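You operate a simulated robot arm through the tools that you are given. There is no shell and no other tool.

You are at the controls of a simulated robot arm. One attempt, no reset.

## Task
Make herb salt in the mortar and pound it fine.
Fine: one orange scoop of salt and 3 shakes of herbs go in first; scoop, shaker and pestle go back. Set down upright: herb shaker.
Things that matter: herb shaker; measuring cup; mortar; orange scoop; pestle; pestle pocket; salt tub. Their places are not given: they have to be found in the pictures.

The check looks at the end state, three seconds after you hand in, the way a careful person would. Anything else that was tipped, shoved, dropped, spilled or broken makes it a failure.

## Robot
A 7-joint arm with a two-finger parallel gripper, fixed in place. Base frame: the origin is at the foot of the arm, x ahead of it, y to its left, z up; the work surface is at about z = 900. Lengths are in mm, angles in degrees, forces in N, time in s.
Its first joint turns from -166.0 to 166.0 degrees. Payload 3.43 kg.
The tool frame sits at the grasp point between the pads (the TCP): z along the fingers, y along the line on which they close. The tips reach 30 mm beyond it. Largest opening 94 mm; finger width 28, thickness 10; the body of the gripper, 50 by 96 mm, starts 55 mm behind the TCP.
Orientation is that of the tool frame in the base frame, as [roll, pitch, yaw] about the fixed x, y, z axes, in that order (R = Rz(yaw) Ry(pitch) Rx(roll)). With the fingers straight down and closing along the base's y, the tool's x points along the base's -x, its y along +y and its z along -z.

## Interface
- The arm moves only by the tool send_rows. Its argument "targets" is a list of rows, each a list of 7 numbers: the shift along the base's x, y, z in mm, then the turn, a rotation vector about the base's x, y, z in degrees, then the closure, from 0 (fully open) to 1 (shut). In form: [[x, y, z, wx, wy, wz, claw], ...]. A call has 1 to 20 rows; each row shifts and turns the commanded pose from where the row before left it. Rows are played at 5 a second. More than 50 mm and 8.6 degrees between two rows, or a gripper value outside its range, and nothing of the call is played. Where a pose cannot be reached the arm comes as near as it can. A force on the tool above 40 N (or 10 N above the force at the start of the call, whichever is more), or a blocked arm, ends the call early, and 0.2 s more pass. The fingers move at their own pace (about 45 mm/s each) and stop on an object; they squeeze with about 23 N. The grip force told is the motor's: it shows also when the fingers shut on nothing. Time passes only in rows, and 0.2 s behind the last, so rows that do not move let the fingers close. It gives the time, the measured TCP pose, the force on the tool (base axes), the opening and the grip force at its end, in the units of the frame above (readings bear some noise), with the torque about the TCP (base axes, N m) and any sound that the robot's microphone picked up.
- Cameras (640 x 400 px; columns grow to the right, rows downward): "scene" is fixed at [48.9, -501.8, 1491.9]; the picture's right is [0.18, -0.98, 0.00], its down [-0.53, -0.09, -0.84] and it looks along [0.83, 0.15, -0.54] (base axes); focal length 312 px, centre (320, 200). "wrist" rides on the gripper at [76, 14, -102] in the tool frame; the picture's right is [-0.18, 0.98, 0.00], its down [-0.75, -0.14, -0.64] and it looks along [-0.63, -0.12, 0.77] (tool axes); focal length 243 px, centre (320, 200).
- snapshot(camera): a new picture of that camera. It takes no simulated time.
- raise_lower(by): slides the trunk up (or, below 0, down) by that many mm; the arm rides with it, the base frame stays. It gives what a move gives, with no picture.
- measure_at(camera, pixels): for up to 12 pixels [column, row] of the newest picture of that camera ("zoom" is the newest enlarged one), the place [x, y, z] in the base frame of the surface seen there, good to about 2 mm. It takes no simulated time.
- enlarge(camera, box): a new picture of the part [left, top, right, bottom] of that camera's present view, enlarged. It takes no simulated time.
- finish_job(): hands the job in; it is judged then, once.

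Leave the gripper open and the arm clear of the work at the hand-in unless told otherwise.

The tools are called after "Emit:" as a command line: name --pt "numbers of a row" for each row, then --argument value for the rest, lists and objects as JSON in quotes. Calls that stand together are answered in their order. send_rows: Moves the arm, as the interface text tells. Its arguments: {"type":"object","properties":{"targets":{"type":"array","items":{"type":"array","items":{"type":"number"}}}},"required":["targets"]} The other tools are called the same way: raise_lower (by) slides the trunk up or down; snapshot (camera) takes a picture; measure_at (camera, pixels) gives the place of the surface under pixels of a picture; enlarge (camera, box) takes an enlarged picture of a part of a camera's view; finish_job () hands the job in.

At the start:

```text
t: 0.0
eef_pos: [521.5, -397.5, 1265.0]
tcp_rot: [-179.9, 0.1, -179.9]
force: [0.4, -0.1, 0.8]
torque: [0.0, -0.01, -0.03]
width: 93.8
finger_force: 0.0
trunk travel left (down, up): [-500.0, 110.0]
```

scene: 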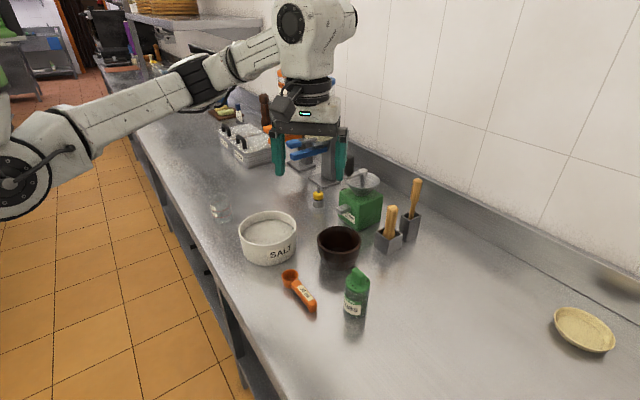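
wrist: 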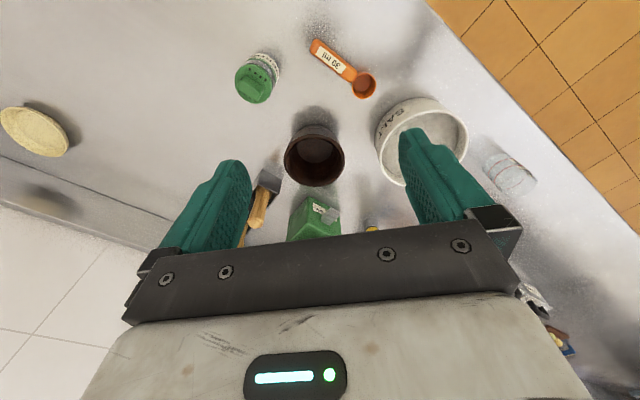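

I see a salt tub (268,237), a dark mortar (339,247), an orange scoop (298,290), a green herb shaker (356,293), two pestle-like things in holders (390,230 and 412,210), a green grinder (360,205) and a clear cup (220,208). I'll enlarge the views to look closer.

Emit:
enlarge --camera "scene" --box '[200, 160, 440, 330]'

Emit:
enlarge --camera "wrist" --box '[220, 20, 560, 240]'

```text
2.35 times, centred on (320, 245) of scene
```

zoom: 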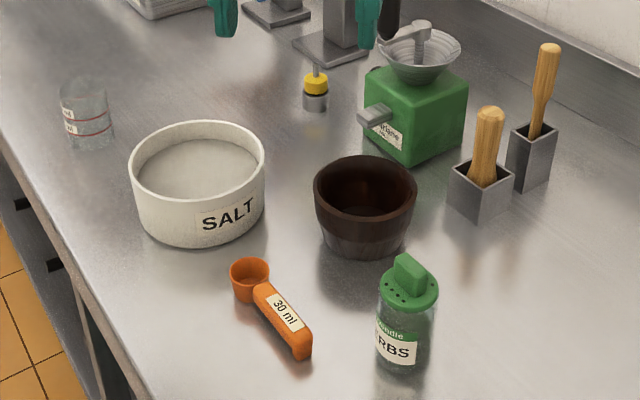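

```text
1.82 times, centred on (390, 130) of wrist
```

zoom: 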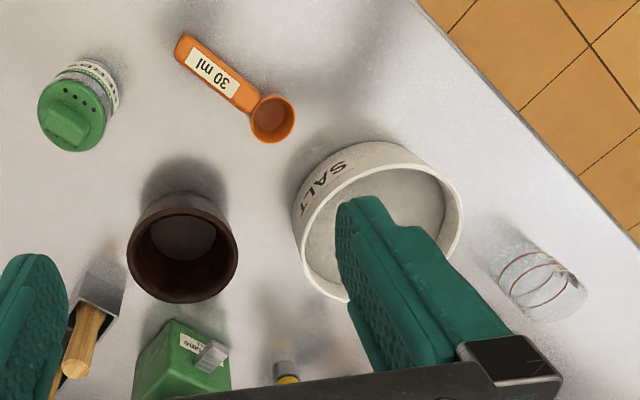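

Two wooden-handled things stand in holders; I'll look at each closely, plus the scoop and shaker.

Emit:
enlarge --camera "scene" --box '[360, 170, 440, 260]'

Emit:
measure_at --camera "scene" --pixels '[[390, 207], [388, 235], [389, 250], [416, 182], [412, 212], [405, 238], [339, 247], [339, 228], [320, 240], [359, 240], [339, 257], [339, 268]]'

Emit:
enlarge --camera "scene" --box '[260, 250, 390, 330]'

```text
4.44 times, centred on (400, 215) of scene
```

zoom: 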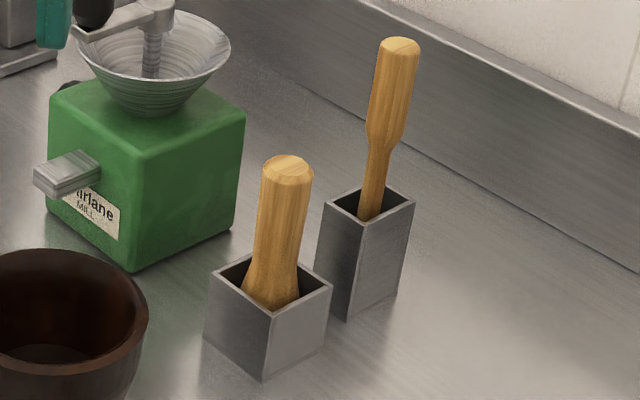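

```text
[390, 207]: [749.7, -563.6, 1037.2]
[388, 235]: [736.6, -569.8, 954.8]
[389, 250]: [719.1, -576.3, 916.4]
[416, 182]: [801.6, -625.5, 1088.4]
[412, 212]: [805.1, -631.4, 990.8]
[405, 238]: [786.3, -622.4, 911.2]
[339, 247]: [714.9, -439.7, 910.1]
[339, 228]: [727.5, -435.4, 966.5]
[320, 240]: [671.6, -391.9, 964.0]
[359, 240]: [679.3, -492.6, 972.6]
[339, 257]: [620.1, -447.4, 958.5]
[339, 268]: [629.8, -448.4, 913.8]
```

```text
4.92 times, centred on (325, 290) of scene
```

zoom: 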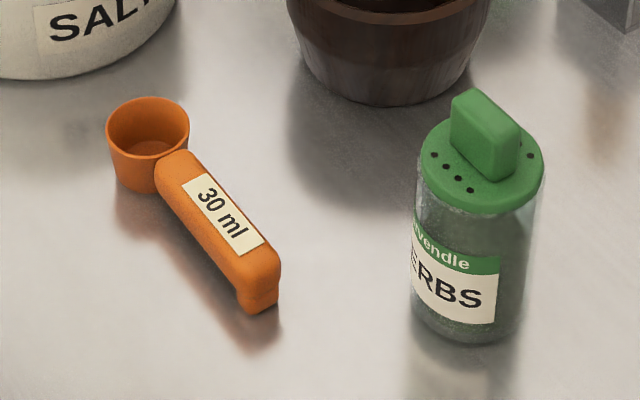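

The stout one in the short pocket (390,230) looks like the pestle; the other tapers down to a thin neck. I'll measure the scoop, shaker and tub, and the clear cup.

Emit:
measure_at --camera "zoom" --pixels '[[148, 150], [110, 120], [187, 122], [148, 100], [148, 188], [180, 165], [225, 215], [265, 265], [262, 300], [178, 185], [270, 250], [205, 245]]'

Emit:
measure_at --camera "scene" --pixels '[[268, 232], [240, 232], [295, 228], [267, 212], [268, 246], [268, 262], [255, 225], [280, 235], [219, 200], [213, 210], [225, 215], [219, 222]]'

Emit:
enlarge --camera "scene" --box '[325, 255, 395, 325]'

```text
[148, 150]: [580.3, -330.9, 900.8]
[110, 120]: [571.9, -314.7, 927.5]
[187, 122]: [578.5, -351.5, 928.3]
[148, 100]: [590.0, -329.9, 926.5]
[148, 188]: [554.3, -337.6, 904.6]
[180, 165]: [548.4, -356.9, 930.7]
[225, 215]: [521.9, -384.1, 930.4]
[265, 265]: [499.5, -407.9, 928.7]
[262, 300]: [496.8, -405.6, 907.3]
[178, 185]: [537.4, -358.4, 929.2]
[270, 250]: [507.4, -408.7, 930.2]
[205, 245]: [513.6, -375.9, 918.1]
```

```text
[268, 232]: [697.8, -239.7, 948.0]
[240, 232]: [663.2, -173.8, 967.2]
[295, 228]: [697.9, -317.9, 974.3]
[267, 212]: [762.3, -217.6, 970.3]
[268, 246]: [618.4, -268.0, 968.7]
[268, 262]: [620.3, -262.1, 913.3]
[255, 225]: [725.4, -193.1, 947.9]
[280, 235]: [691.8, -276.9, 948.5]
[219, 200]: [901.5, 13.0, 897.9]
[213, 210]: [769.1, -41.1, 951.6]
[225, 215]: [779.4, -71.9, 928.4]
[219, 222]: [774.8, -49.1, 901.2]
```

```text
5.71 times, centred on (360, 290) of scene
```

zoom: 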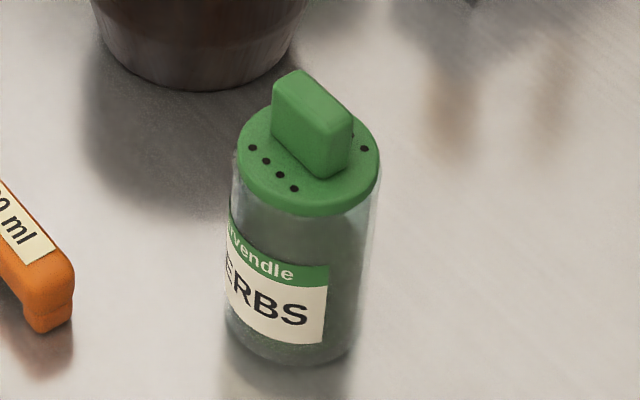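

Shaker is in the newest zoom: I'll measure its cap, fin and base points.

Emit:
measure_at --camera "zoom" --pixels '[[315, 85], [290, 110], [325, 150], [340, 120], [240, 150], [376, 155], [310, 205], [252, 147], [294, 188], [364, 148], [280, 300], [290, 355]]'

Emit:
enlarge --camera "wrist" --box '[220, 20, 400, 130]'

```text
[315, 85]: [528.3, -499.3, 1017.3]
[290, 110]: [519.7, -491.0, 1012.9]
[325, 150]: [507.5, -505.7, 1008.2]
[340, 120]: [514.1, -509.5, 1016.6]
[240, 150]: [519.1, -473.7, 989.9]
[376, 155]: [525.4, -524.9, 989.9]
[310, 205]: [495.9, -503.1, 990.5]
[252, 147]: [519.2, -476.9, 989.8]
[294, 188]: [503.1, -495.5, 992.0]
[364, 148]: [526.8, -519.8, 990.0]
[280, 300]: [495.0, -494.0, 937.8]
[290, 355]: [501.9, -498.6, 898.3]
```

```text
3.56 times, centred on (310, 75) of wrist
```

zoom: 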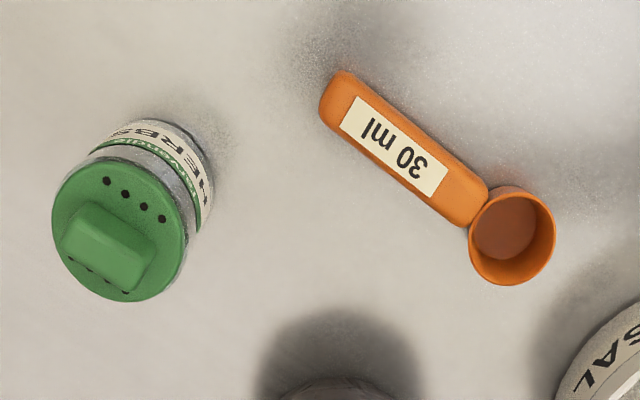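

The shaker is about 52 mm wide, its cap at z 990 with a fin to 1017, near (522,-499). The scoop cup centres near (573,-333) with its handle running to (500,-407). Next I shift the wrist camera at the same safe height to look down into the two pockets.

Emit:
send_rows --pt "5 -50 0 0 0 0 0" --pt "5 -50 0 0 0 0 0" --pt "5 -50 0 0 0 0 0" --pt "0 0 0 0 0 0 0"

Emit:
snapshot --camera "wrist"

```text
refused: row 1 steps farther than a row can; nothing moved
```

```text
taken
```

wrist: 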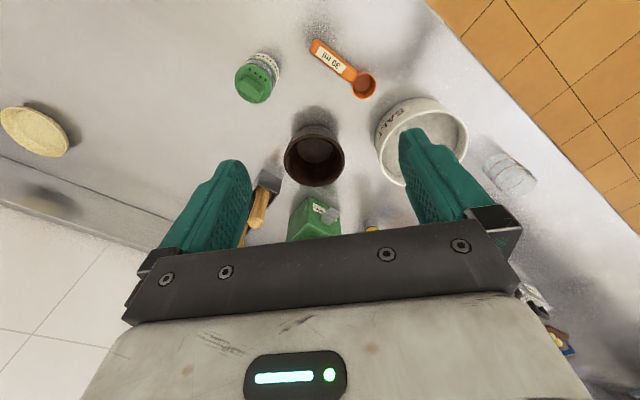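

The step was a hair too long; I resend with smaller steps.

Emit:
send_rows --pt "0 -48 0 0 0 0 0" --pt "0 -48 0 0 0 0 0" --pt "0 -48 0 0 0 0 0" --pt "0 0 0 0 0 0 0"

Emit:
snapshot --camera "wrist"

Emit:
snapshot --camera "scene"

```text
t: 1.0
eef_pos: [521.1, -542.9, 1263.5]
tcp_rot: [-180.0, 0.0, -179.9]
force: [-1.0, 0.0, -0.4]
torque: [0.03, 0.0, -0.01]
width: 93.8
finger_force: 0.1
trunk travel left (down, up): [-500.0, 110.0]
```

```text
taken
```

wrist: 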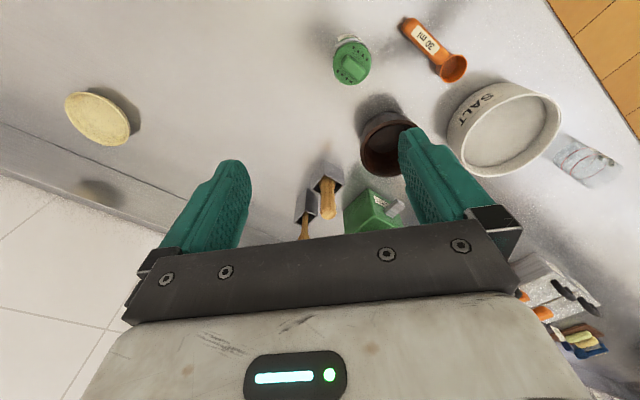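

```text
taken
```

scene: 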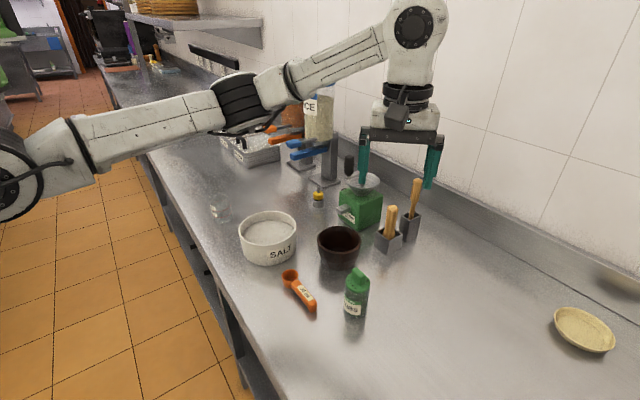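

The pockets are at (325,185) just above the gripper in the picture; moving about 140 mm forward should bring them up into view.

Emit:
send_rows --pt "48 0 0 0 0 0 0" --pt "48 0 0 0 0 0 0" --pt "48 0 0 0 0 0 0" --pt "0 0 0 0 0 0 0"

Emit:
snapshot --camera "wrist"

Emit:
enlarge --camera "wrist" --box '[240, 40, 440, 180]'

```text
t: 2.0
eef_pos: [666.9, -541.9, 1264.3]
tcp_rot: [-180.0, 0.0, -179.9]
force: [0.0, 0.7, 0.3]
torque: [0.01, 0.02, 0.02]
width: 94.0
finger_force: 0.1
trunk travel left (down, up): [-500.0, 110.0]
```

```text
taken
```

wrist: 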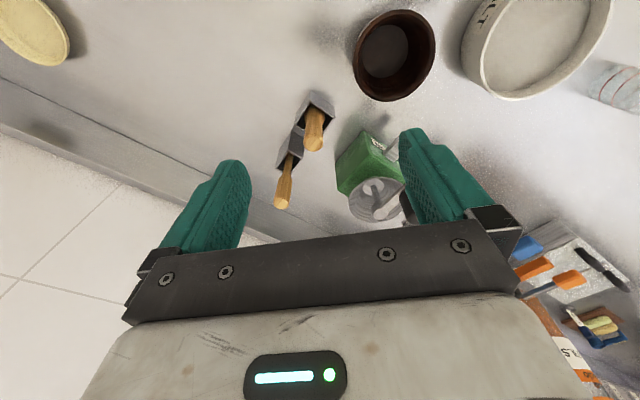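

```text
2.86 times, centred on (340, 110) of wrist
```

zoom: 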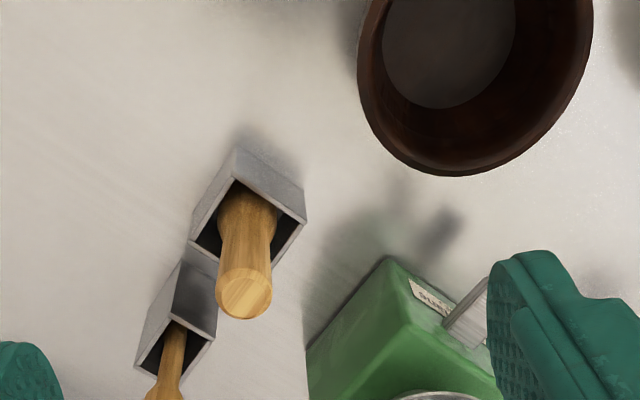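

The stout tool flares toward its foot and fills the short pocket: that's the pestle. I measure its top, flanks and the pocket rim, and the mortar and grinder near it.

Emit:
measure_at --camera "zoom" --pixels '[[243, 295], [220, 292], [268, 292], [243, 270], [225, 240], [270, 240], [236, 182], [306, 218], [192, 240], [275, 262], [165, 385], [400, 300]]'

Emit:
measure_at --camera "wrist" --pixels '[[390, 50], [356, 55], [432, 50], [400, 12], [375, 95], [540, 40], [465, 30], [610, 10], [500, 97], [283, 200], [284, 185], [375, 200]]'

```text
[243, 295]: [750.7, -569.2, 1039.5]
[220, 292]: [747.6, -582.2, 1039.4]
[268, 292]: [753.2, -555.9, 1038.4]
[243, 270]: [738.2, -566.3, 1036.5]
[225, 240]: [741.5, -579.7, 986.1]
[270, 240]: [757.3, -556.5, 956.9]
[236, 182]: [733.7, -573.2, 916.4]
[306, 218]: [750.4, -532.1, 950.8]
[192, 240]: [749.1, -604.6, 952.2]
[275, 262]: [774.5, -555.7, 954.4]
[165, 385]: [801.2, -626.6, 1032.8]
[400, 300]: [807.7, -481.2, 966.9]
```

```text
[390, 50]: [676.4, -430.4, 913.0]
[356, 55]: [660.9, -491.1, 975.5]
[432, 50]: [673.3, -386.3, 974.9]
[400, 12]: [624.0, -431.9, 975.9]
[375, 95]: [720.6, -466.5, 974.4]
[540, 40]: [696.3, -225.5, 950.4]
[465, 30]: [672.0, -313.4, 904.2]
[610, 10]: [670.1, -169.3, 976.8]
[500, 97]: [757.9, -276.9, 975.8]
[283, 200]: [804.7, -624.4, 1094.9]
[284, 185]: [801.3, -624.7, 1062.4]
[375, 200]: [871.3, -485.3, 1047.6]
```

The pestle stands at about (750,-569), top z 1039, about 27 mm thick; its pocket is a 50 mm square with rim z 952. Next I'll look at the scoop closely from the scene camera and measure the handle's sides.

Emit:
enlarge --camera "scene" --box '[274, 260, 326, 320]'

```text
6.67 times, centred on (300, 290) of scene
```

zoom: 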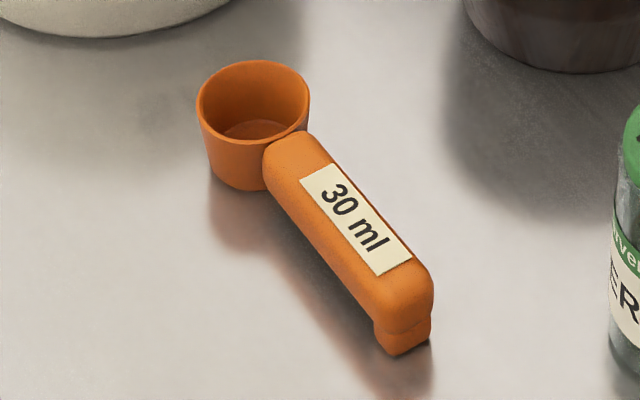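

Emit:
measure_at --camera "zoom" --pixels '[[253, 127], [200, 95], [306, 95], [250, 63], [255, 138], [285, 150], [315, 140], [310, 195], [345, 170], [385, 300], [432, 275], [400, 348]]'

Emit:
measure_at --camera "zoom" --pixels '[[355, 220], [330, 240], [345, 265], [365, 290], [325, 180], [390, 265], [410, 300], [405, 320], [405, 335], [240, 185], [380, 380], [270, 240]]'

```text
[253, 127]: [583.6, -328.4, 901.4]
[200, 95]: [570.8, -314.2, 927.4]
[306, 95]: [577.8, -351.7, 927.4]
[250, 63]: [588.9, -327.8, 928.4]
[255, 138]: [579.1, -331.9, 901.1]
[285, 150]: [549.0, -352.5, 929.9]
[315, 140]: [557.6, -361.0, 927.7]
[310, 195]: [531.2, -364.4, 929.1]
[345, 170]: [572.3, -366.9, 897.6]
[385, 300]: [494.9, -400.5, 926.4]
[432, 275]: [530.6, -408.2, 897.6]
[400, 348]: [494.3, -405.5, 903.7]
```

```text
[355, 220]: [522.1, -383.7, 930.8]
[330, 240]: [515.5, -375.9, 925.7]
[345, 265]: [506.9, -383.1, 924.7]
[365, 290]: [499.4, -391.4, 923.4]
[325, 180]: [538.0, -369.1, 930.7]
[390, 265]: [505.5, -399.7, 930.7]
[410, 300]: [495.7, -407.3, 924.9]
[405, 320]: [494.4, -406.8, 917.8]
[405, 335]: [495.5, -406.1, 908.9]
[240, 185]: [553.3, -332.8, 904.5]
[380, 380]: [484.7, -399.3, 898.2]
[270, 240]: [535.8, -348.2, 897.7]
```

I read the scoop's handle line as running from the cup centre (574,-334) toward (495,-408). I need to know the arm's posture for tilting the tool, so I measure points on the arm itself in a fresh scene picture.

Emit:
snapshot --camera "scene"

Emit:
measure_at --camera "scene" --pixels '[[10, 180], [60, 145], [150, 118], [240, 95], [320, 60], [380, 40], [415, 25], [400, 90]]'

```text
taken
```

scene: 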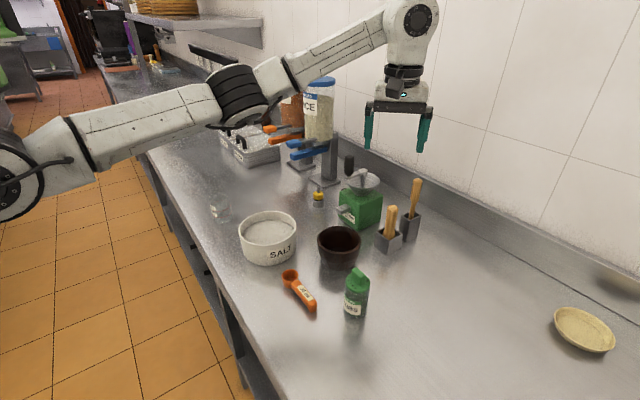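

```text
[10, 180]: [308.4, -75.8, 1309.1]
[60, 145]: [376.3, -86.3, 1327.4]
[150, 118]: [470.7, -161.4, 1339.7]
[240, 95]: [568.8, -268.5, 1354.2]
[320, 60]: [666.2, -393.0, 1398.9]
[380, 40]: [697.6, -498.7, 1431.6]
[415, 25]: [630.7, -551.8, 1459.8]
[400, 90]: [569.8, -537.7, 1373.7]
```

The wrist joint sits about 200 mm above the TCP with the arm coming in from the base side. I go back to an open spot at the same height and test how far the wrist can turn about the vertical, before planning the scoop and shaker moves.

Emit:
send_rows --pt "-35 30 0 0 0 8.5 0" --pt "-35 30 0 0 0 8.5 0" --pt "-35 30 0 0 0 8.5 0" --pt "0 30 0 0 0 8.5 0" --pt "0 0 0 0 0 8.5 0" --pt "0 0 0 0 0 8.5 0" --pt "0 0 0 0 0 8.5 0" --pt "0 0 0 0 0 8.5 0" --pt "0 0 0 0 0 8.5 0" --pt "0 0 0 0 0 8.5 0" --pt "0 0 0 0 0 8.5 0" --pt "0 0 0 0 0 8.5 0" --pt "0 0 0 0 0 8.5 0" --pt "0 0 0 0 0 8.5 0" --pt "0 0 0 0 0 8.5 0" --pt "0 0 0 0 0 8.5 0" --pt "0 0 0 0 0 8.5 0" --pt "0 0 0 0 0 8.5 0" --pt "0 0 0 0 0 0 0"

Emit:
snapshot --camera "scene"

```text
t: 6.0
eef_pos: [747.2, -483.1, 1257.6]
tcp_rot: [178.9, 0.9, -62.4]
force: [0.3, 0.4, -0.1]
torque: [0.03, -0.01, 0.02]
width: 94.1
finger_force: 0.0
out of reach, approached as far as the arm can: row 10, 11, 12, 13, 14, 15, 16, 17, 18
trunk travel left (down, up): [-500.0, 110.0]
```

```text
taken
```

scene: 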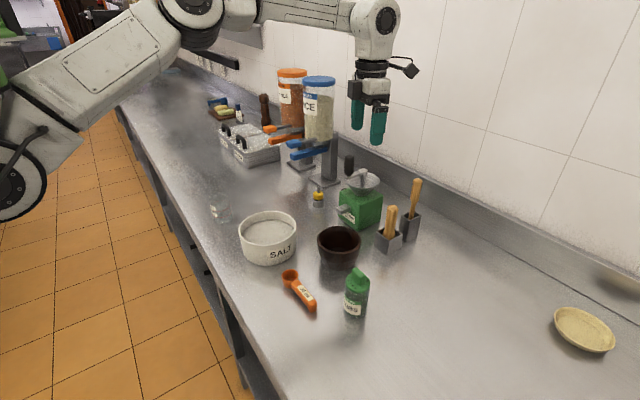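

The wrist ran out of travel at about +80° and the arm drifted in position as a compromise. I turn back the other way, leaving generous height, and check where it goes.

Emit:
send_rows --pt "0 0 0 0 0 -8.5 0" --pt "0 0 0 0 0 -8.5 0" --pt "0 0 0 0 0 -8.5 0" --pt "0 0 0 0 0 -8.5 0" --pt "0 0 0 0 0 -8.5 0" --pt "0 0 0 0 0 -8.5 0" --pt "0 0 0 0 0 0 0"

```text
t: 7.6
eef_pos: [749.2, -484.1, 1267.6]
tcp_rot: [179.4, 0.0, -113.5]
force: [0.7, 0.0, 0.2]
torque: [-0.03, 0.0, -0.03]
width: 94.0
finger_force: 0.0
trunk travel left (down, up): [-500.0, 110.0]
```

The command restarts from where the arm really is. I bring it back over (560,-400) and turn on to the original heading, then test the negative direction.

Emit:
send_rows --pt "-40 20 0 0 0 -8.3 0" --pt "-40 20 0 0 0 -8.3 0" --pt "-40 20 0 0 0 -8.3 0" --pt "-40 14 0 0 0 -8.3 0" --pt "-29 10 0 0 0 -8.3 0" --pt "0 0 0 0 0 -8.3 0" --pt "0 0 0 0 0 -8.3 0" --pt "0 0 0 0 0 -8.4 0" --pt "0 0 0 0 0 0 0"

Emit:
send_rows --pt "0 0 0 0 0 -8.5 0" --pt "0 0 0 0 0 -8.5 0" --pt "0 0 0 0 0 -8.5 0" --pt "0 0 0 0 0 -8.5 0" --pt "0 0 0 0 0 -8.5 0" --pt "0 0 0 0 0 -8.5 0" --pt "0 0 0 0 0 -8.5 0" --pt "0 0 0 0 0 -8.5 0" --pt "0 0 0 0 0 -8.5 0" --pt "0 0 0 0 0 -8.5 0" --pt "0 0 0 0 0 -8.5 0" --pt "0 0 0 0 0 -8.5 0" --pt "0 0 0 0 0 -8.5 0" --pt "0 0 0 0 0 -8.5 0" --pt "0 0 0 0 0 -8.5 0" --pt "0 0 0 0 0 -8.5 0" --pt "0 0 0 0 0 0 0"

Emit:
snapshot --camera "scene"

```text
t: 9.6
eef_pos: [560.8, -399.1, 1268.5]
tcp_rot: [179.4, -0.1, 180.0]
force: [0.5, -0.6, -0.2]
torque: [-0.04, 0.01, 0.01]
width: 94.0
finger_force: 0.0
trunk travel left (down, up): [-500.0, 110.0]
```

```text
t: 13.2
eef_pos: [561.2, -400.9, 1267.5]
tcp_rot: [179.4, 0.0, 43.9]
force: [-0.1, 0.9, -0.5]
torque: [0.0, 0.01, 0.04]
width: 94.1
finger_force: 0.1
trunk travel left (down, up): [-500.0, 110.0]
```

```text
taken
```

scene: 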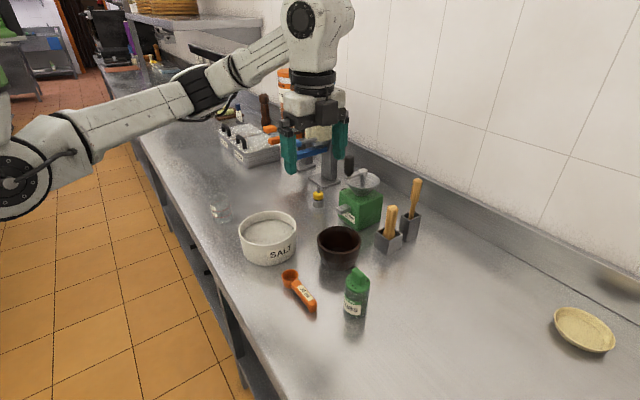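

Turning −136° worked cleanly, so the wrist range mostly lies on this side. I continue another −80° to see whether the camera-outward heading (about −36°) is reachable too.

Emit:
send_rows --pt "0 0 0 0 0 -8 0" --pt "0 0 0 0 0 -8 0" --pt "0 0 0 0 0 -8 0" --pt "0 0 0 0 0 -8 0" --pt "0 0 0 0 0 -8 0" --pt "0 0 0 0 0 -8 0" --pt "0 0 0 0 0 -8 0" --pt "0 0 0 0 0 -8 0" --pt "0 0 0 0 0 -8 0" --pt "0 0 0 0 0 -8 0" --pt "0 0 0 0 0 0 0"

```text
t: 15.6
eef_pos: [561.5, -400.5, 1267.1]
tcp_rot: [179.4, 0.0, -36.0]
force: [-0.2, 0.1, -0.1]
torque: [0.02, 0.0, 0.0]
width: 93.8
finger_force: 0.0
trunk travel left (down, up): [-500.0, 110.0]
```

Heading −36° is reachable. I now move over the mortar's column at z about 1110 (well above the 975 rim) and test tilting the tool up to near horizontal, pointing outward.

Emit:
send_rows --pt "22.5 -8 -32 0 0 0 0" --pt "22.5 -8 -32 0 0 0 0" --pt "22.5 -8 -32 0 0 0 0" --pt "22.5 -8 -32 0 0 0 0" --pt "22.5 -8 -30 0 0 0 0" --pt "0 0 0 -4.7 -6.47 0 0" --pt "0 0 0 -4.7 -6.47 0 0" --pt "0 0 0 -4.7 -6.47 0 0" --pt "0 0 0 -4.7 -6.47 0 0" --pt "0 0 0 -4.7 -6.47 0 0" --pt "0 0 0 -4.7 -6.47 0 0" --pt "0 0 0 -4.7 -6.47 0 0" --pt "0 0 0 -4.7 -6.47 0 0" --pt "0 0 0 -4.7 -6.47 0 0" --pt "0 0 0 -4.7 -6.47 0 0" --pt "0 0 0 0 0 0 0"

Emit:
snapshot --camera "scene"

```text
t: 19.0
eef_pos: [672.4, -440.0, 1109.2]
tcp_rot: [178.9, -80.2, -35.5]
force: [-0.3, 0.0, 0.2]
torque: [0.02, 0.02, 0.01]
width: 94.1
finger_force: 0.1
trunk travel left (down, up): [-500.0, 110.0]
```

```text
taken
```

scene: 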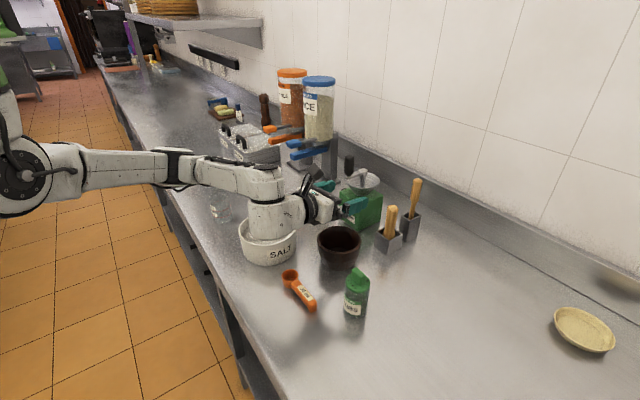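

Reached: the tool points almost horizontally outward. I check how low the wrist hangs in this pose by measuring its underside.

Emit:
measure_at --camera "scene" --pixels '[[275, 232], [265, 215], [258, 225], [250, 190], [200, 180], [120, 178], [30, 200], [300, 215]]'

Emit:
enlarge --camera "scene" --box '[220, 140, 400, 270]'

```text
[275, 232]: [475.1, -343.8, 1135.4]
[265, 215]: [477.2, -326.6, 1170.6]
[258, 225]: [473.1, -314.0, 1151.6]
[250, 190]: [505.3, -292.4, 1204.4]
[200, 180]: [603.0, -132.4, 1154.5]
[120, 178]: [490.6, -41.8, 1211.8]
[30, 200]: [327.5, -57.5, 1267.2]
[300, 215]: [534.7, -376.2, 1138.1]
```

```text
3.08 times, centred on (310, 205) of scene
```

zoom: 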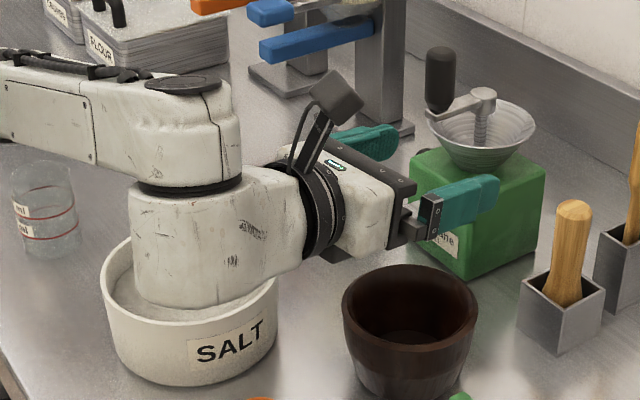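

The wrist's underside stays well above everything. Since the tool is now in the right heading for a side grip with the camera on top, I'll take the shaker first. I back off to in front of the shaker at this height, set the tool to 15° below horizontal, and look.

Emit:
send_rows --pt "-38 -0.5 0 3.06 4.2 0 0" --pt "-38 -0.5 0 0 0 0 0" --pt "-38 -0.5 0 0 0 0 0" --pt "-38 -0.5 0 0 0 0 0" --pt "-38 -0.5 0 0 0 0 0" --pt "-38 -0.5 0 0 0 0 0" --pt "0 0 -30 0 0 0 0" --pt "0 0 -30 0 0 0 0" --pt "0 0 0 0 0 0 0"

Emit:
snapshot --camera "wrist"

Emit:
snapshot --camera "scene"

```text
t: 21.0
eef_pos: [443.1, -444.1, 1050.8]
tcp_rot: [179.2, -74.8, -35.8]
force: [-0.4, -0.4, -0.1]
torque: [0.0, -0.04, 0.03]
width: 94.0
finger_force: 0.0
trunk travel left (down, up): [-500.0, 110.0]
```

```text
taken
```

wrist: 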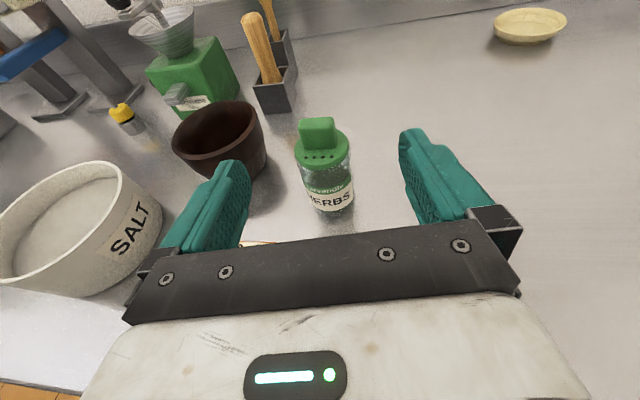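

```text
taken
```

scene: 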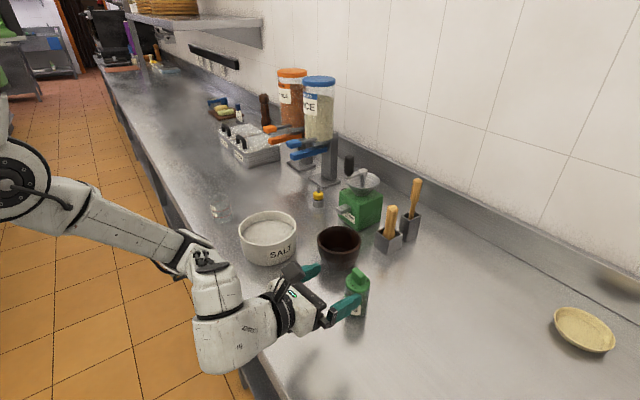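

The shaker sits neatly between the fingers in the wrist view (325,165). I measure it again from here to fix its centre.

Emit:
measure_at --camera "wrist" --pixels '[[322, 154], [297, 150], [347, 148], [318, 121], [318, 140], [328, 172], [330, 190], [330, 207], [307, 185], [352, 180], [270, 243], [262, 150]]'

Emit:
enlarge --camera "wrist" --box '[240, 90, 410, 230]'

```text
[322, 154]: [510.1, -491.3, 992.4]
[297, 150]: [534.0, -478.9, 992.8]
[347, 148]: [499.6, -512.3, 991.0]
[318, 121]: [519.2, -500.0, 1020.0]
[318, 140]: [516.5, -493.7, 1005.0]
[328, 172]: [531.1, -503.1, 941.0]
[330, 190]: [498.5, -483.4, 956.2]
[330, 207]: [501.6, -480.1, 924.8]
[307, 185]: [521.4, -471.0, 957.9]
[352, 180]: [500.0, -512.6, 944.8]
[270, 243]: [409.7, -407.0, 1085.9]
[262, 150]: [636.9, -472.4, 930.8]
```

```text
2.86 times, centred on (325, 160) of wrist
```

zoom: 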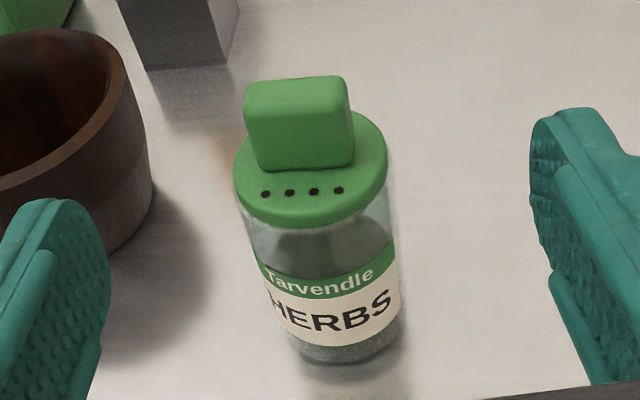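

Shaker centre confirmed near (522,-499.5). I descend 70 mm to the pre-grasp point and then advance 100 mm along the finger direction so the pads straddle the bottle at z about 955.

Emit:
send_rows --pt "0.75 1.1 -34.8 0 0 0 0" --pt "0.75 1.1 -34.8 0 0 0 0" --pt "15.5 -11.5 -5.2 0 0 0 0" --pt "15.5 -11.5 -5.2 0 0 0 0" --pt "15.5 -11.5 -5.2 0 0 0 0" --pt "15.5 -11.5 -5.2 0 0 0 0" --pt "0 0 0 0 0 0 0"

Emit:
snapshot --camera "wrist"

Emit:
snapshot --camera "scene"

```text
t: 22.6
eef_pos: [508.5, -486.3, 959.1]
tcp_rot: [179.2, -74.8, -35.8]
force: [0.2, -0.8, 0.5]
torque: [0.01, -0.04, 0.0]
width: 93.8
finger_force: 0.0
trunk travel left (down, up): [-500.0, 110.0]
```

```text
taken
```

wrist: 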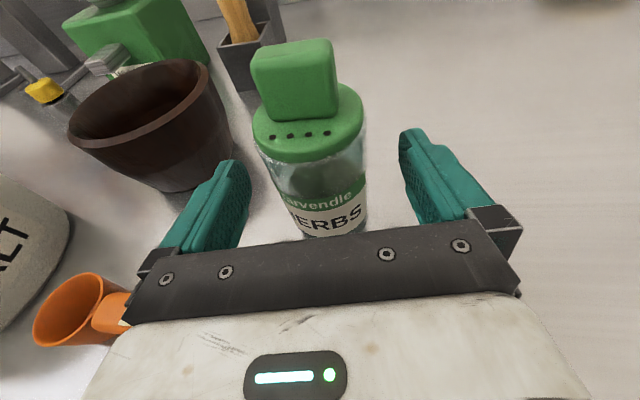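

```text
taken
```

scene: 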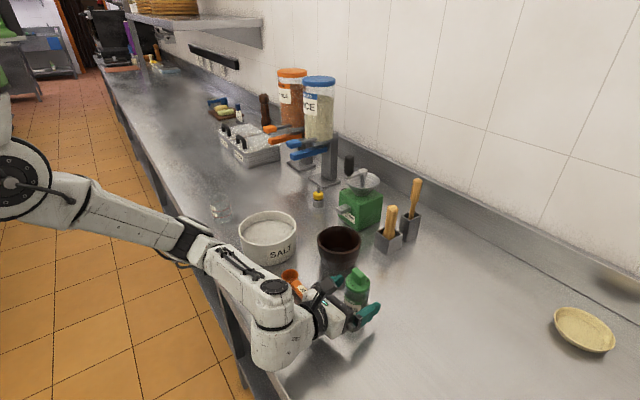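

Before the last 20 mm I check the wrist and forearm clearances over the counter and tub.

Emit:
measure_at --camera "scene" --pixels '[[230, 262], [262, 285], [265, 360], [285, 350], [205, 245], [180, 240], [300, 330], [255, 330]]'

Emit:
enlarge --camera "scene" --box '[200, 230, 400, 380]'

```text
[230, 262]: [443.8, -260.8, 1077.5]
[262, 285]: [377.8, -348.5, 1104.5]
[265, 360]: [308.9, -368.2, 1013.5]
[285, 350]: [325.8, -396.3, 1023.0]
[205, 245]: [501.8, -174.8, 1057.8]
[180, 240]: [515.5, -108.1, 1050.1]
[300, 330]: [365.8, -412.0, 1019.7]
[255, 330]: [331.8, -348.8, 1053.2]
```

```text
2.67 times, centred on (300, 305) of scene
```

zoom: 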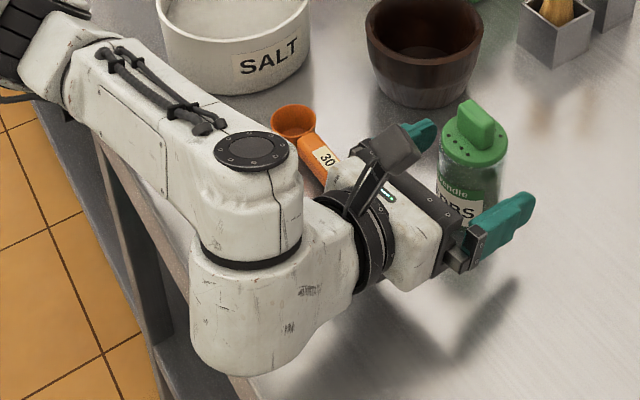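

Clearances are good (forearm near z 1050, wrist above the counter). I advance the last bit and close on the bottle.

Emit:
send_rows --pt "13.8 -11.6 -4 0 0 0 0" --pt "0 0 0 0 0 0 0" --pt "0 0 0 0 0 0 1" --pt "0 0 0 0 0 0 1" --pt "0 0 0 0 0 0 1" --pt "0 0 0 0 0 0 1" --pt "0 0 0 0 0 0 1" --pt "0 0 0 0 0 0 1"

Emit:
snapshot --camera "wrist"

```text
t: 24.4
eef_pos: [522.1, -498.5, 953.7]
tcp_rot: [179.2, -74.8, -35.8]
force: [0.9, -0.3, 0.3]
torque: [-0.05, 0.0, 0.02]
width: 59.4
finger_force: 22.5
trunk travel left (down, up): [-500.0, 110.0]
```

```text
taken
```

wrist: 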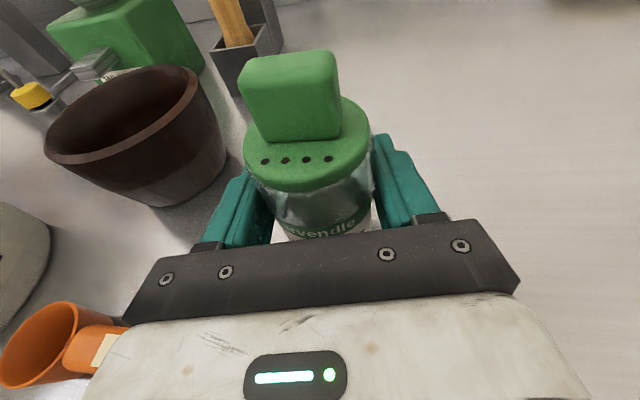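

Gripped (59 mm, 22.5 N). I note the set-down pose: (522,-498.5,953.7). Now I lift straight up.

Emit:
send_rows --pt "0 0 10 0 0 0 1" --pt "0 0 20 0 0 0 1" --pt "0 0 30 0 0 0 1" --pt "0 0 40 0 0 0 1" --pt "0 0 40 0 0 0 1" --pt "0 0 40 0 0 0 1" --pt "0 0 0 0 0 0 1"

Emit:
snapshot --camera "scene"

```text
t: 26.0
eef_pos: [522.1, -500.5, 1135.9]
tcp_rot: [179.3, -74.9, -36.0]
force: [-0.1, 0.6, -2.0]
torque: [-0.01, -0.05, -0.01]
width: 56.9
finger_force: 23.2
trunk travel left (down, up): [-500.0, 110.0]
```

```text
taken
```

scene: 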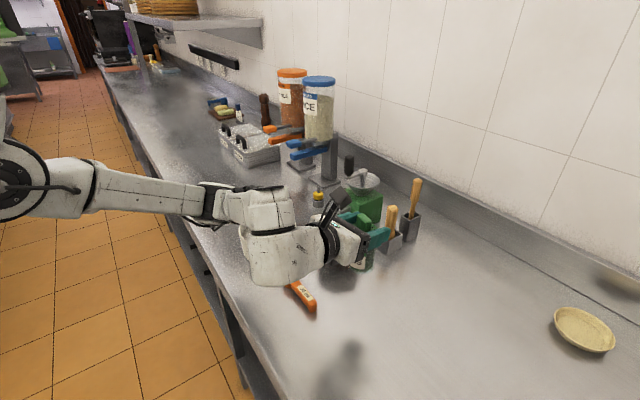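

The shaker is off the counter. I check it in the grip.

Emit:
snapshot --camera "wrist"

Emit:
enlarge --camera "scene" --box '[300, 180, 420, 280]'

```text
taken
```

wrist: 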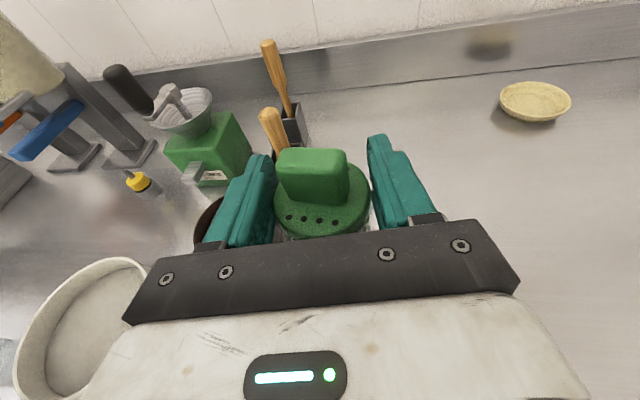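

```text
4.00 times, centred on (360, 230) of scene
```

zoom: 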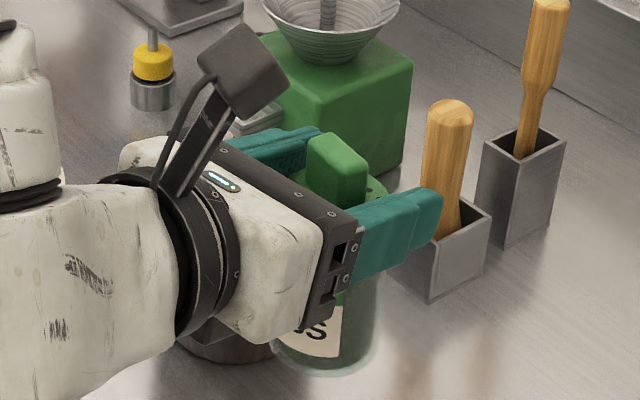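

The cap now looks closer to the fingers than before; it may have slipped. I measure the cap height relative to the TCP (z 1136).

Emit:
measure_at --camera "wrist" --pixels '[[320, 215], [312, 152], [345, 200], [310, 175]]'

Emit:
send_rows --pt "0 0 0 0 0 0 1" --pt "0 0 0 0 0 0 1"

Emit:
snapshot --camera "wrist"

Emit:
measure_at --camera "wrist" --pixels '[[320, 215], [312, 152], [345, 200], [310, 175]]'

```text
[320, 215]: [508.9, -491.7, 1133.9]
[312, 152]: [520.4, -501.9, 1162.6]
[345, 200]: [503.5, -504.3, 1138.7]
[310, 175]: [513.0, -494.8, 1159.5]
```

```text
t: 26.6
eef_pos: [522.1, -500.2, 1135.3]
tcp_rot: [179.3, -74.8, -35.8]
force: [0.2, -1.0, -2.0]
torque: [0.0, -0.04, 0.0]
width: 56.8
finger_force: 22.8
trunk travel left (down, up): [-500.0, 110.0]
```

```text
taken
```

wrist: 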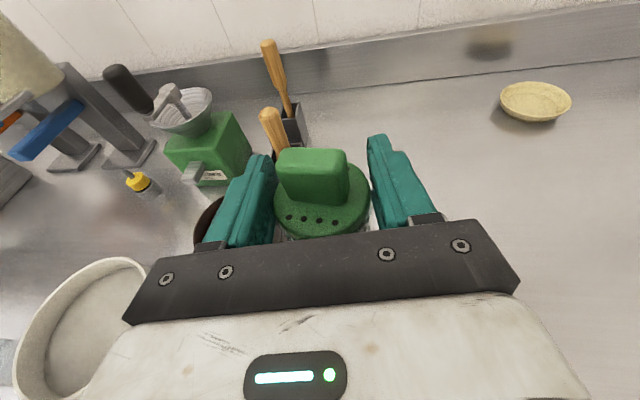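

```text
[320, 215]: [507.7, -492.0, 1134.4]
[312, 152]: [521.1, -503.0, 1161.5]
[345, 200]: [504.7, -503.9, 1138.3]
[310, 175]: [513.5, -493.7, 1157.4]
```

The cap slid down about 34 mm in the grip while lifting and is now stable level with the pads. I look closely at how the fingers hold it.

Emit:
enlarge --camera "wrist" --box '[190, 120, 460, 270]'

Emit:
enlarge --camera "scene" --box '[330, 200, 400, 280]'

```text
2.37 times, centred on (325, 195) of wrist
```

zoom: 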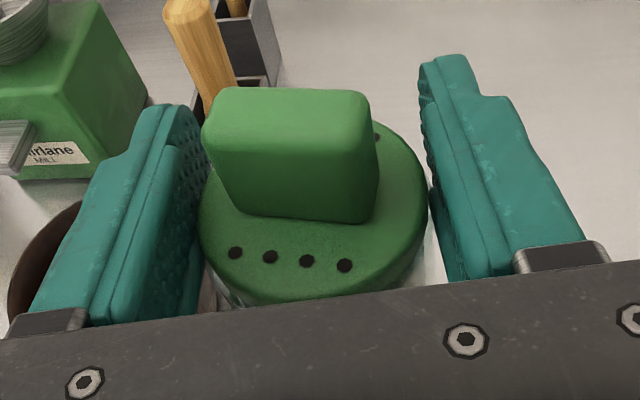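

```text
5.00 times, centred on (365, 240) of scene
```

zoom: 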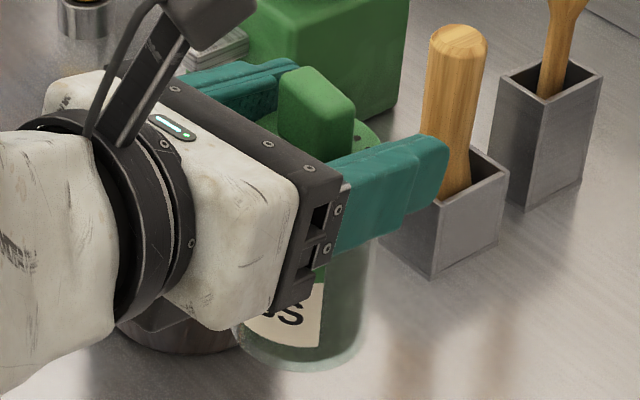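

The pads now hold the cap's rim. I check whether the shaker hangs plumb by measuring several points around the cap top.

Emit:
enlarge --camera "wrist" --box '[260, 130, 390, 250]'

Emit:
measure_at --camera "zoom" --pixels '[[170, 370], [220, 400], [300, 400], [350, 380], [400, 340], [430, 290], [120, 350], [200, 120], [300, 110], [350, 130], [230, 210], [320, 200]]'

```text
3.33 times, centred on (325, 190) of wrist
```

zoom: 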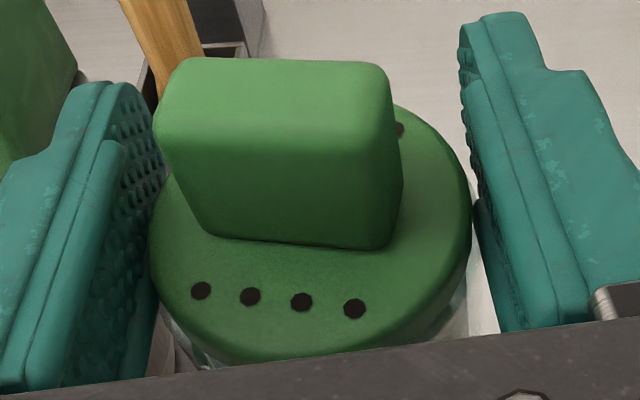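

```text
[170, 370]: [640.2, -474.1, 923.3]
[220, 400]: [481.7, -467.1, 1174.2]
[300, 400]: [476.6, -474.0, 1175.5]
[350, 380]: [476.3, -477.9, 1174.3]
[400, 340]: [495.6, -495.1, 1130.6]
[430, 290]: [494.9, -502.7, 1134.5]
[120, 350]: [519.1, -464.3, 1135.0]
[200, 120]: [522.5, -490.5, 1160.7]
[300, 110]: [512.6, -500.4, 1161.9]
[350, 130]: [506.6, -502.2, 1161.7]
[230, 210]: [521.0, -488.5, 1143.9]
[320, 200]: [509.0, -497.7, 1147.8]
```

The shaker hangs plumb with its cap top level with the TCP, so its base is about 91 mm below the TCP. I lower it gently onto its original spot to take a better grip.

Emit:
send_rows --pt "0 0.5 -40 0 0 0 1" --pt "0 0.5 -40 0 0 0 1" --pt "0 0.5 -40 0 0 0 1" --pt "0 0 -12 0 0 0 1" --pt "0 0 -5 0 0 0 1" --pt "0 0 0 0 0 0 1"

Emit:
snapshot --camera "scene"

```text
t: 28.0
eef_pos: [522.8, -496.6, 998.7]
tcp_rot: [179.2, -74.8, -35.9]
force: [-0.5, -0.4, -2.2]
torque: [0.01, -0.02, 0.02]
width: 56.8
finger_force: 22.4
trunk travel left (down, up): [-500.0, 110.0]
```

```text
taken
```

scene: 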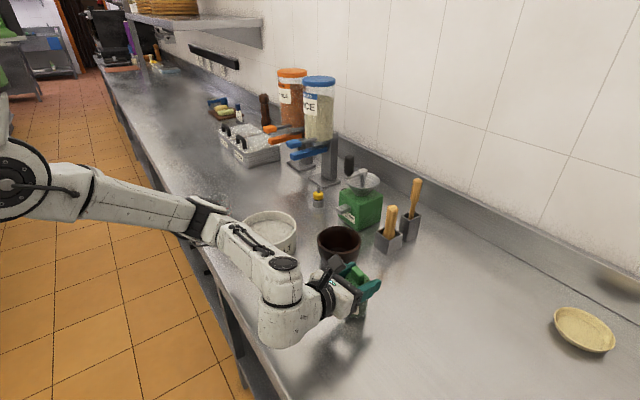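

Still hanging freely (−2.2 N). I lower in small 2–3 mm steps until the weight comes off.

Emit:
send_rows --pt "0 0 -3 0 0 0 1" --pt "0 0 -2 0 0 0 1" --pt "0 0 -1 0 0 0 1" --pt "0 0 0 0 0 0 1"

```text
t: 29.0
eef_pos: [521.9, -498.3, 993.9]
tcp_rot: [179.1, -74.9, -35.6]
force: [-0.4, 0.7, 5.8]
torque: [0.2, -0.16, 0.02]
width: 56.5
finger_force: 23.2
trunk travel left (down, up): [-500.0, 110.0]
```

Contact: the base is on the counter. I open the fingers and step down to mid-body height for a retry.

Emit:
send_rows --pt "0 0 0 0 0 0 0" --pt "0 0 0 0 0 0 0" --pt "0 0 0 0 0 0 0" --pt "0 0 0 0 0 0 0"

Emit:
snapshot --camera "wrist"

Emit:
enlarge --camera "wrist" --box '[220, 90, 430, 250]'

```text
t: 30.0
eef_pos: [521.1, -496.9, 993.2]
tcp_rot: [179.3, -74.7, -35.8]
force: [0.4, 0.0, -0.2]
torque: [0.02, 0.02, 0.04]
width: 93.8
finger_force: 0.1
trunk travel left (down, up): [-500.0, 110.0]
```

```text
taken
```

wrist: 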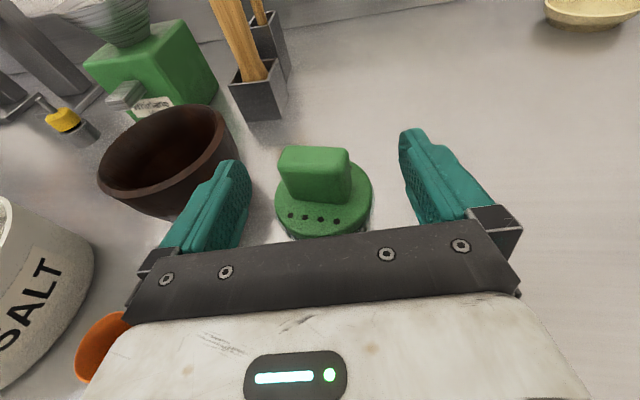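

```text
2.50 times, centred on (325, 170) of wrist
```

zoom: 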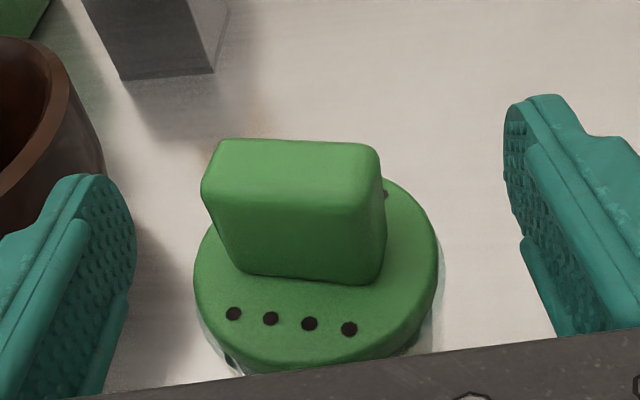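

The shaker stands upright and unshifted. I test the body grip again at z 952 with a slow short lift to see whether the glass itself is slippery.

Emit:
send_rows --pt "0.5 -0.5 -20 0 0 0 0" --pt "0.5 -0.5 -21 0 0 0 0" --pt "0 0 0 0 0 0 0" --pt "0 0 0 0 0 0 1" --pt "0 0 0 0 0 0 1" --pt "0 0 0 0 0 0 1" --pt "0 0 0 0 0 0 1" --pt "0 0 0 0 0 0 1" --pt "0 0 0 0 0 0 1" --pt "0 0 0 0 0 0 1"

Emit:
send_rows --pt "0 0 2 0 0 0 1" --pt "0 0 3 0 0 0 1" --pt "0 0 3 0 0 0 1" --pt "0 0 3 0 0 0 1" --pt "0 0 3 0 0 0 1" --pt "0 0 3 0 0 0 1" --pt "0 0 3 0 0 0 1" --pt "0 0 0 0 0 0 1"

Emit:
snapshot --camera "wrist"

```text
t: 32.2
eef_pos: [522.2, -497.6, 952.6]
tcp_rot: [179.3, -74.8, -35.8]
force: [-0.3, 0.2, 0.4]
torque: [-0.02, 0.02, -0.03]
width: 56.9
finger_force: 22.8
trunk travel left (down, up): [-500.0, 110.0]
```

```text
t: 34.0
eef_pos: [522.7, -497.4, 969.5]
tcp_rot: [179.3, -74.8, -35.7]
force: [0.1, 0.3, -2.2]
torque: [-0.01, 0.03, 0.02]
width: 57.1
finger_force: 22.8
trunk travel left (down, up): [-500.0, 110.0]
```

```text
taken
```

wrist: 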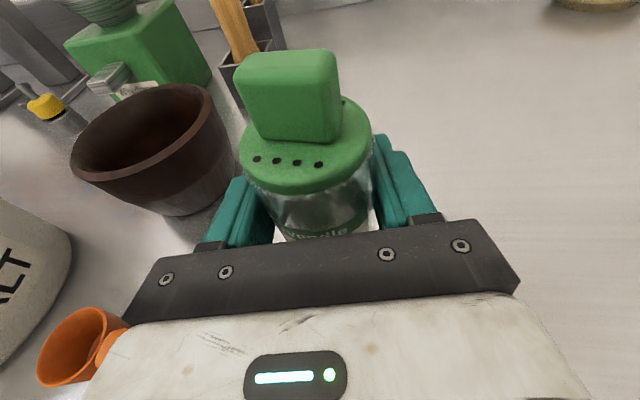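

This time the fingers closed fully to 56.9 mm (the first time they had stalled at 59.4, not truly gripping). I check whether the cap stayed 38–40 mm above the TCP after the 17 mm lift.

Emit:
measure_at --camera "wrist" --pixels '[[285, 62], [310, 60], [300, 180], [340, 165], [262, 175], [290, 120]]'

Emit:
send_rows --pt "0 0 10 0 0 0 1" --pt "0 0 15 0 0 0 1" --pt "0 0 20 0 0 0 1" --pt "0 0 20 0 0 0 1" --pt "0 0 20 0 0 0 1" --pt "0 0 0 0 0 0 1"

Emit:
snapshot --camera "wrist"

Emit:
measure_at --camera "wrist" --pixels '[[285, 62], [310, 60], [300, 180], [340, 165], [262, 175], [290, 120]]'

```text
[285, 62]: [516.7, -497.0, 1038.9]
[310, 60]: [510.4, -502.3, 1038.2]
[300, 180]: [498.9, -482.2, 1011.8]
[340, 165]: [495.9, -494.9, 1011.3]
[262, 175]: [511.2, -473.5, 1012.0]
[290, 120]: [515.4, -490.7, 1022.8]
```

```text
t: 35.4
eef_pos: [523.2, -500.4, 1054.9]
tcp_rot: [179.3, -74.9, -35.9]
force: [0.5, 0.5, -2.6]
torque: [0.02, 0.02, -0.02]
width: 56.9
finger_force: 23.0
trunk travel left (down, up): [-500.0, 110.0]
```

```text
taken
```

wrist: 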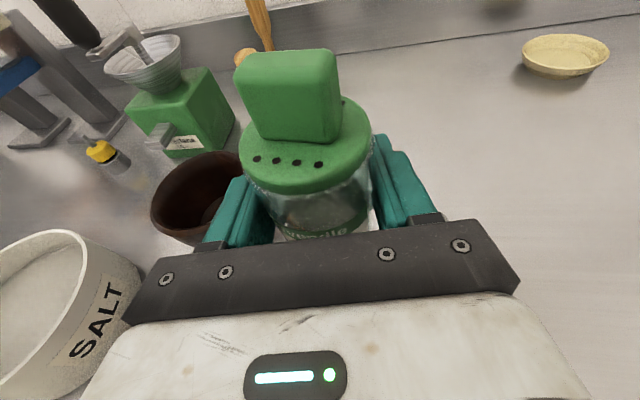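

```text
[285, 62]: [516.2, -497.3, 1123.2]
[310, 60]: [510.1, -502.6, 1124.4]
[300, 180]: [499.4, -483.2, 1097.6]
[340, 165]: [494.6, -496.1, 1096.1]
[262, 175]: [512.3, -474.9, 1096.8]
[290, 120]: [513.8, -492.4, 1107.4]
```

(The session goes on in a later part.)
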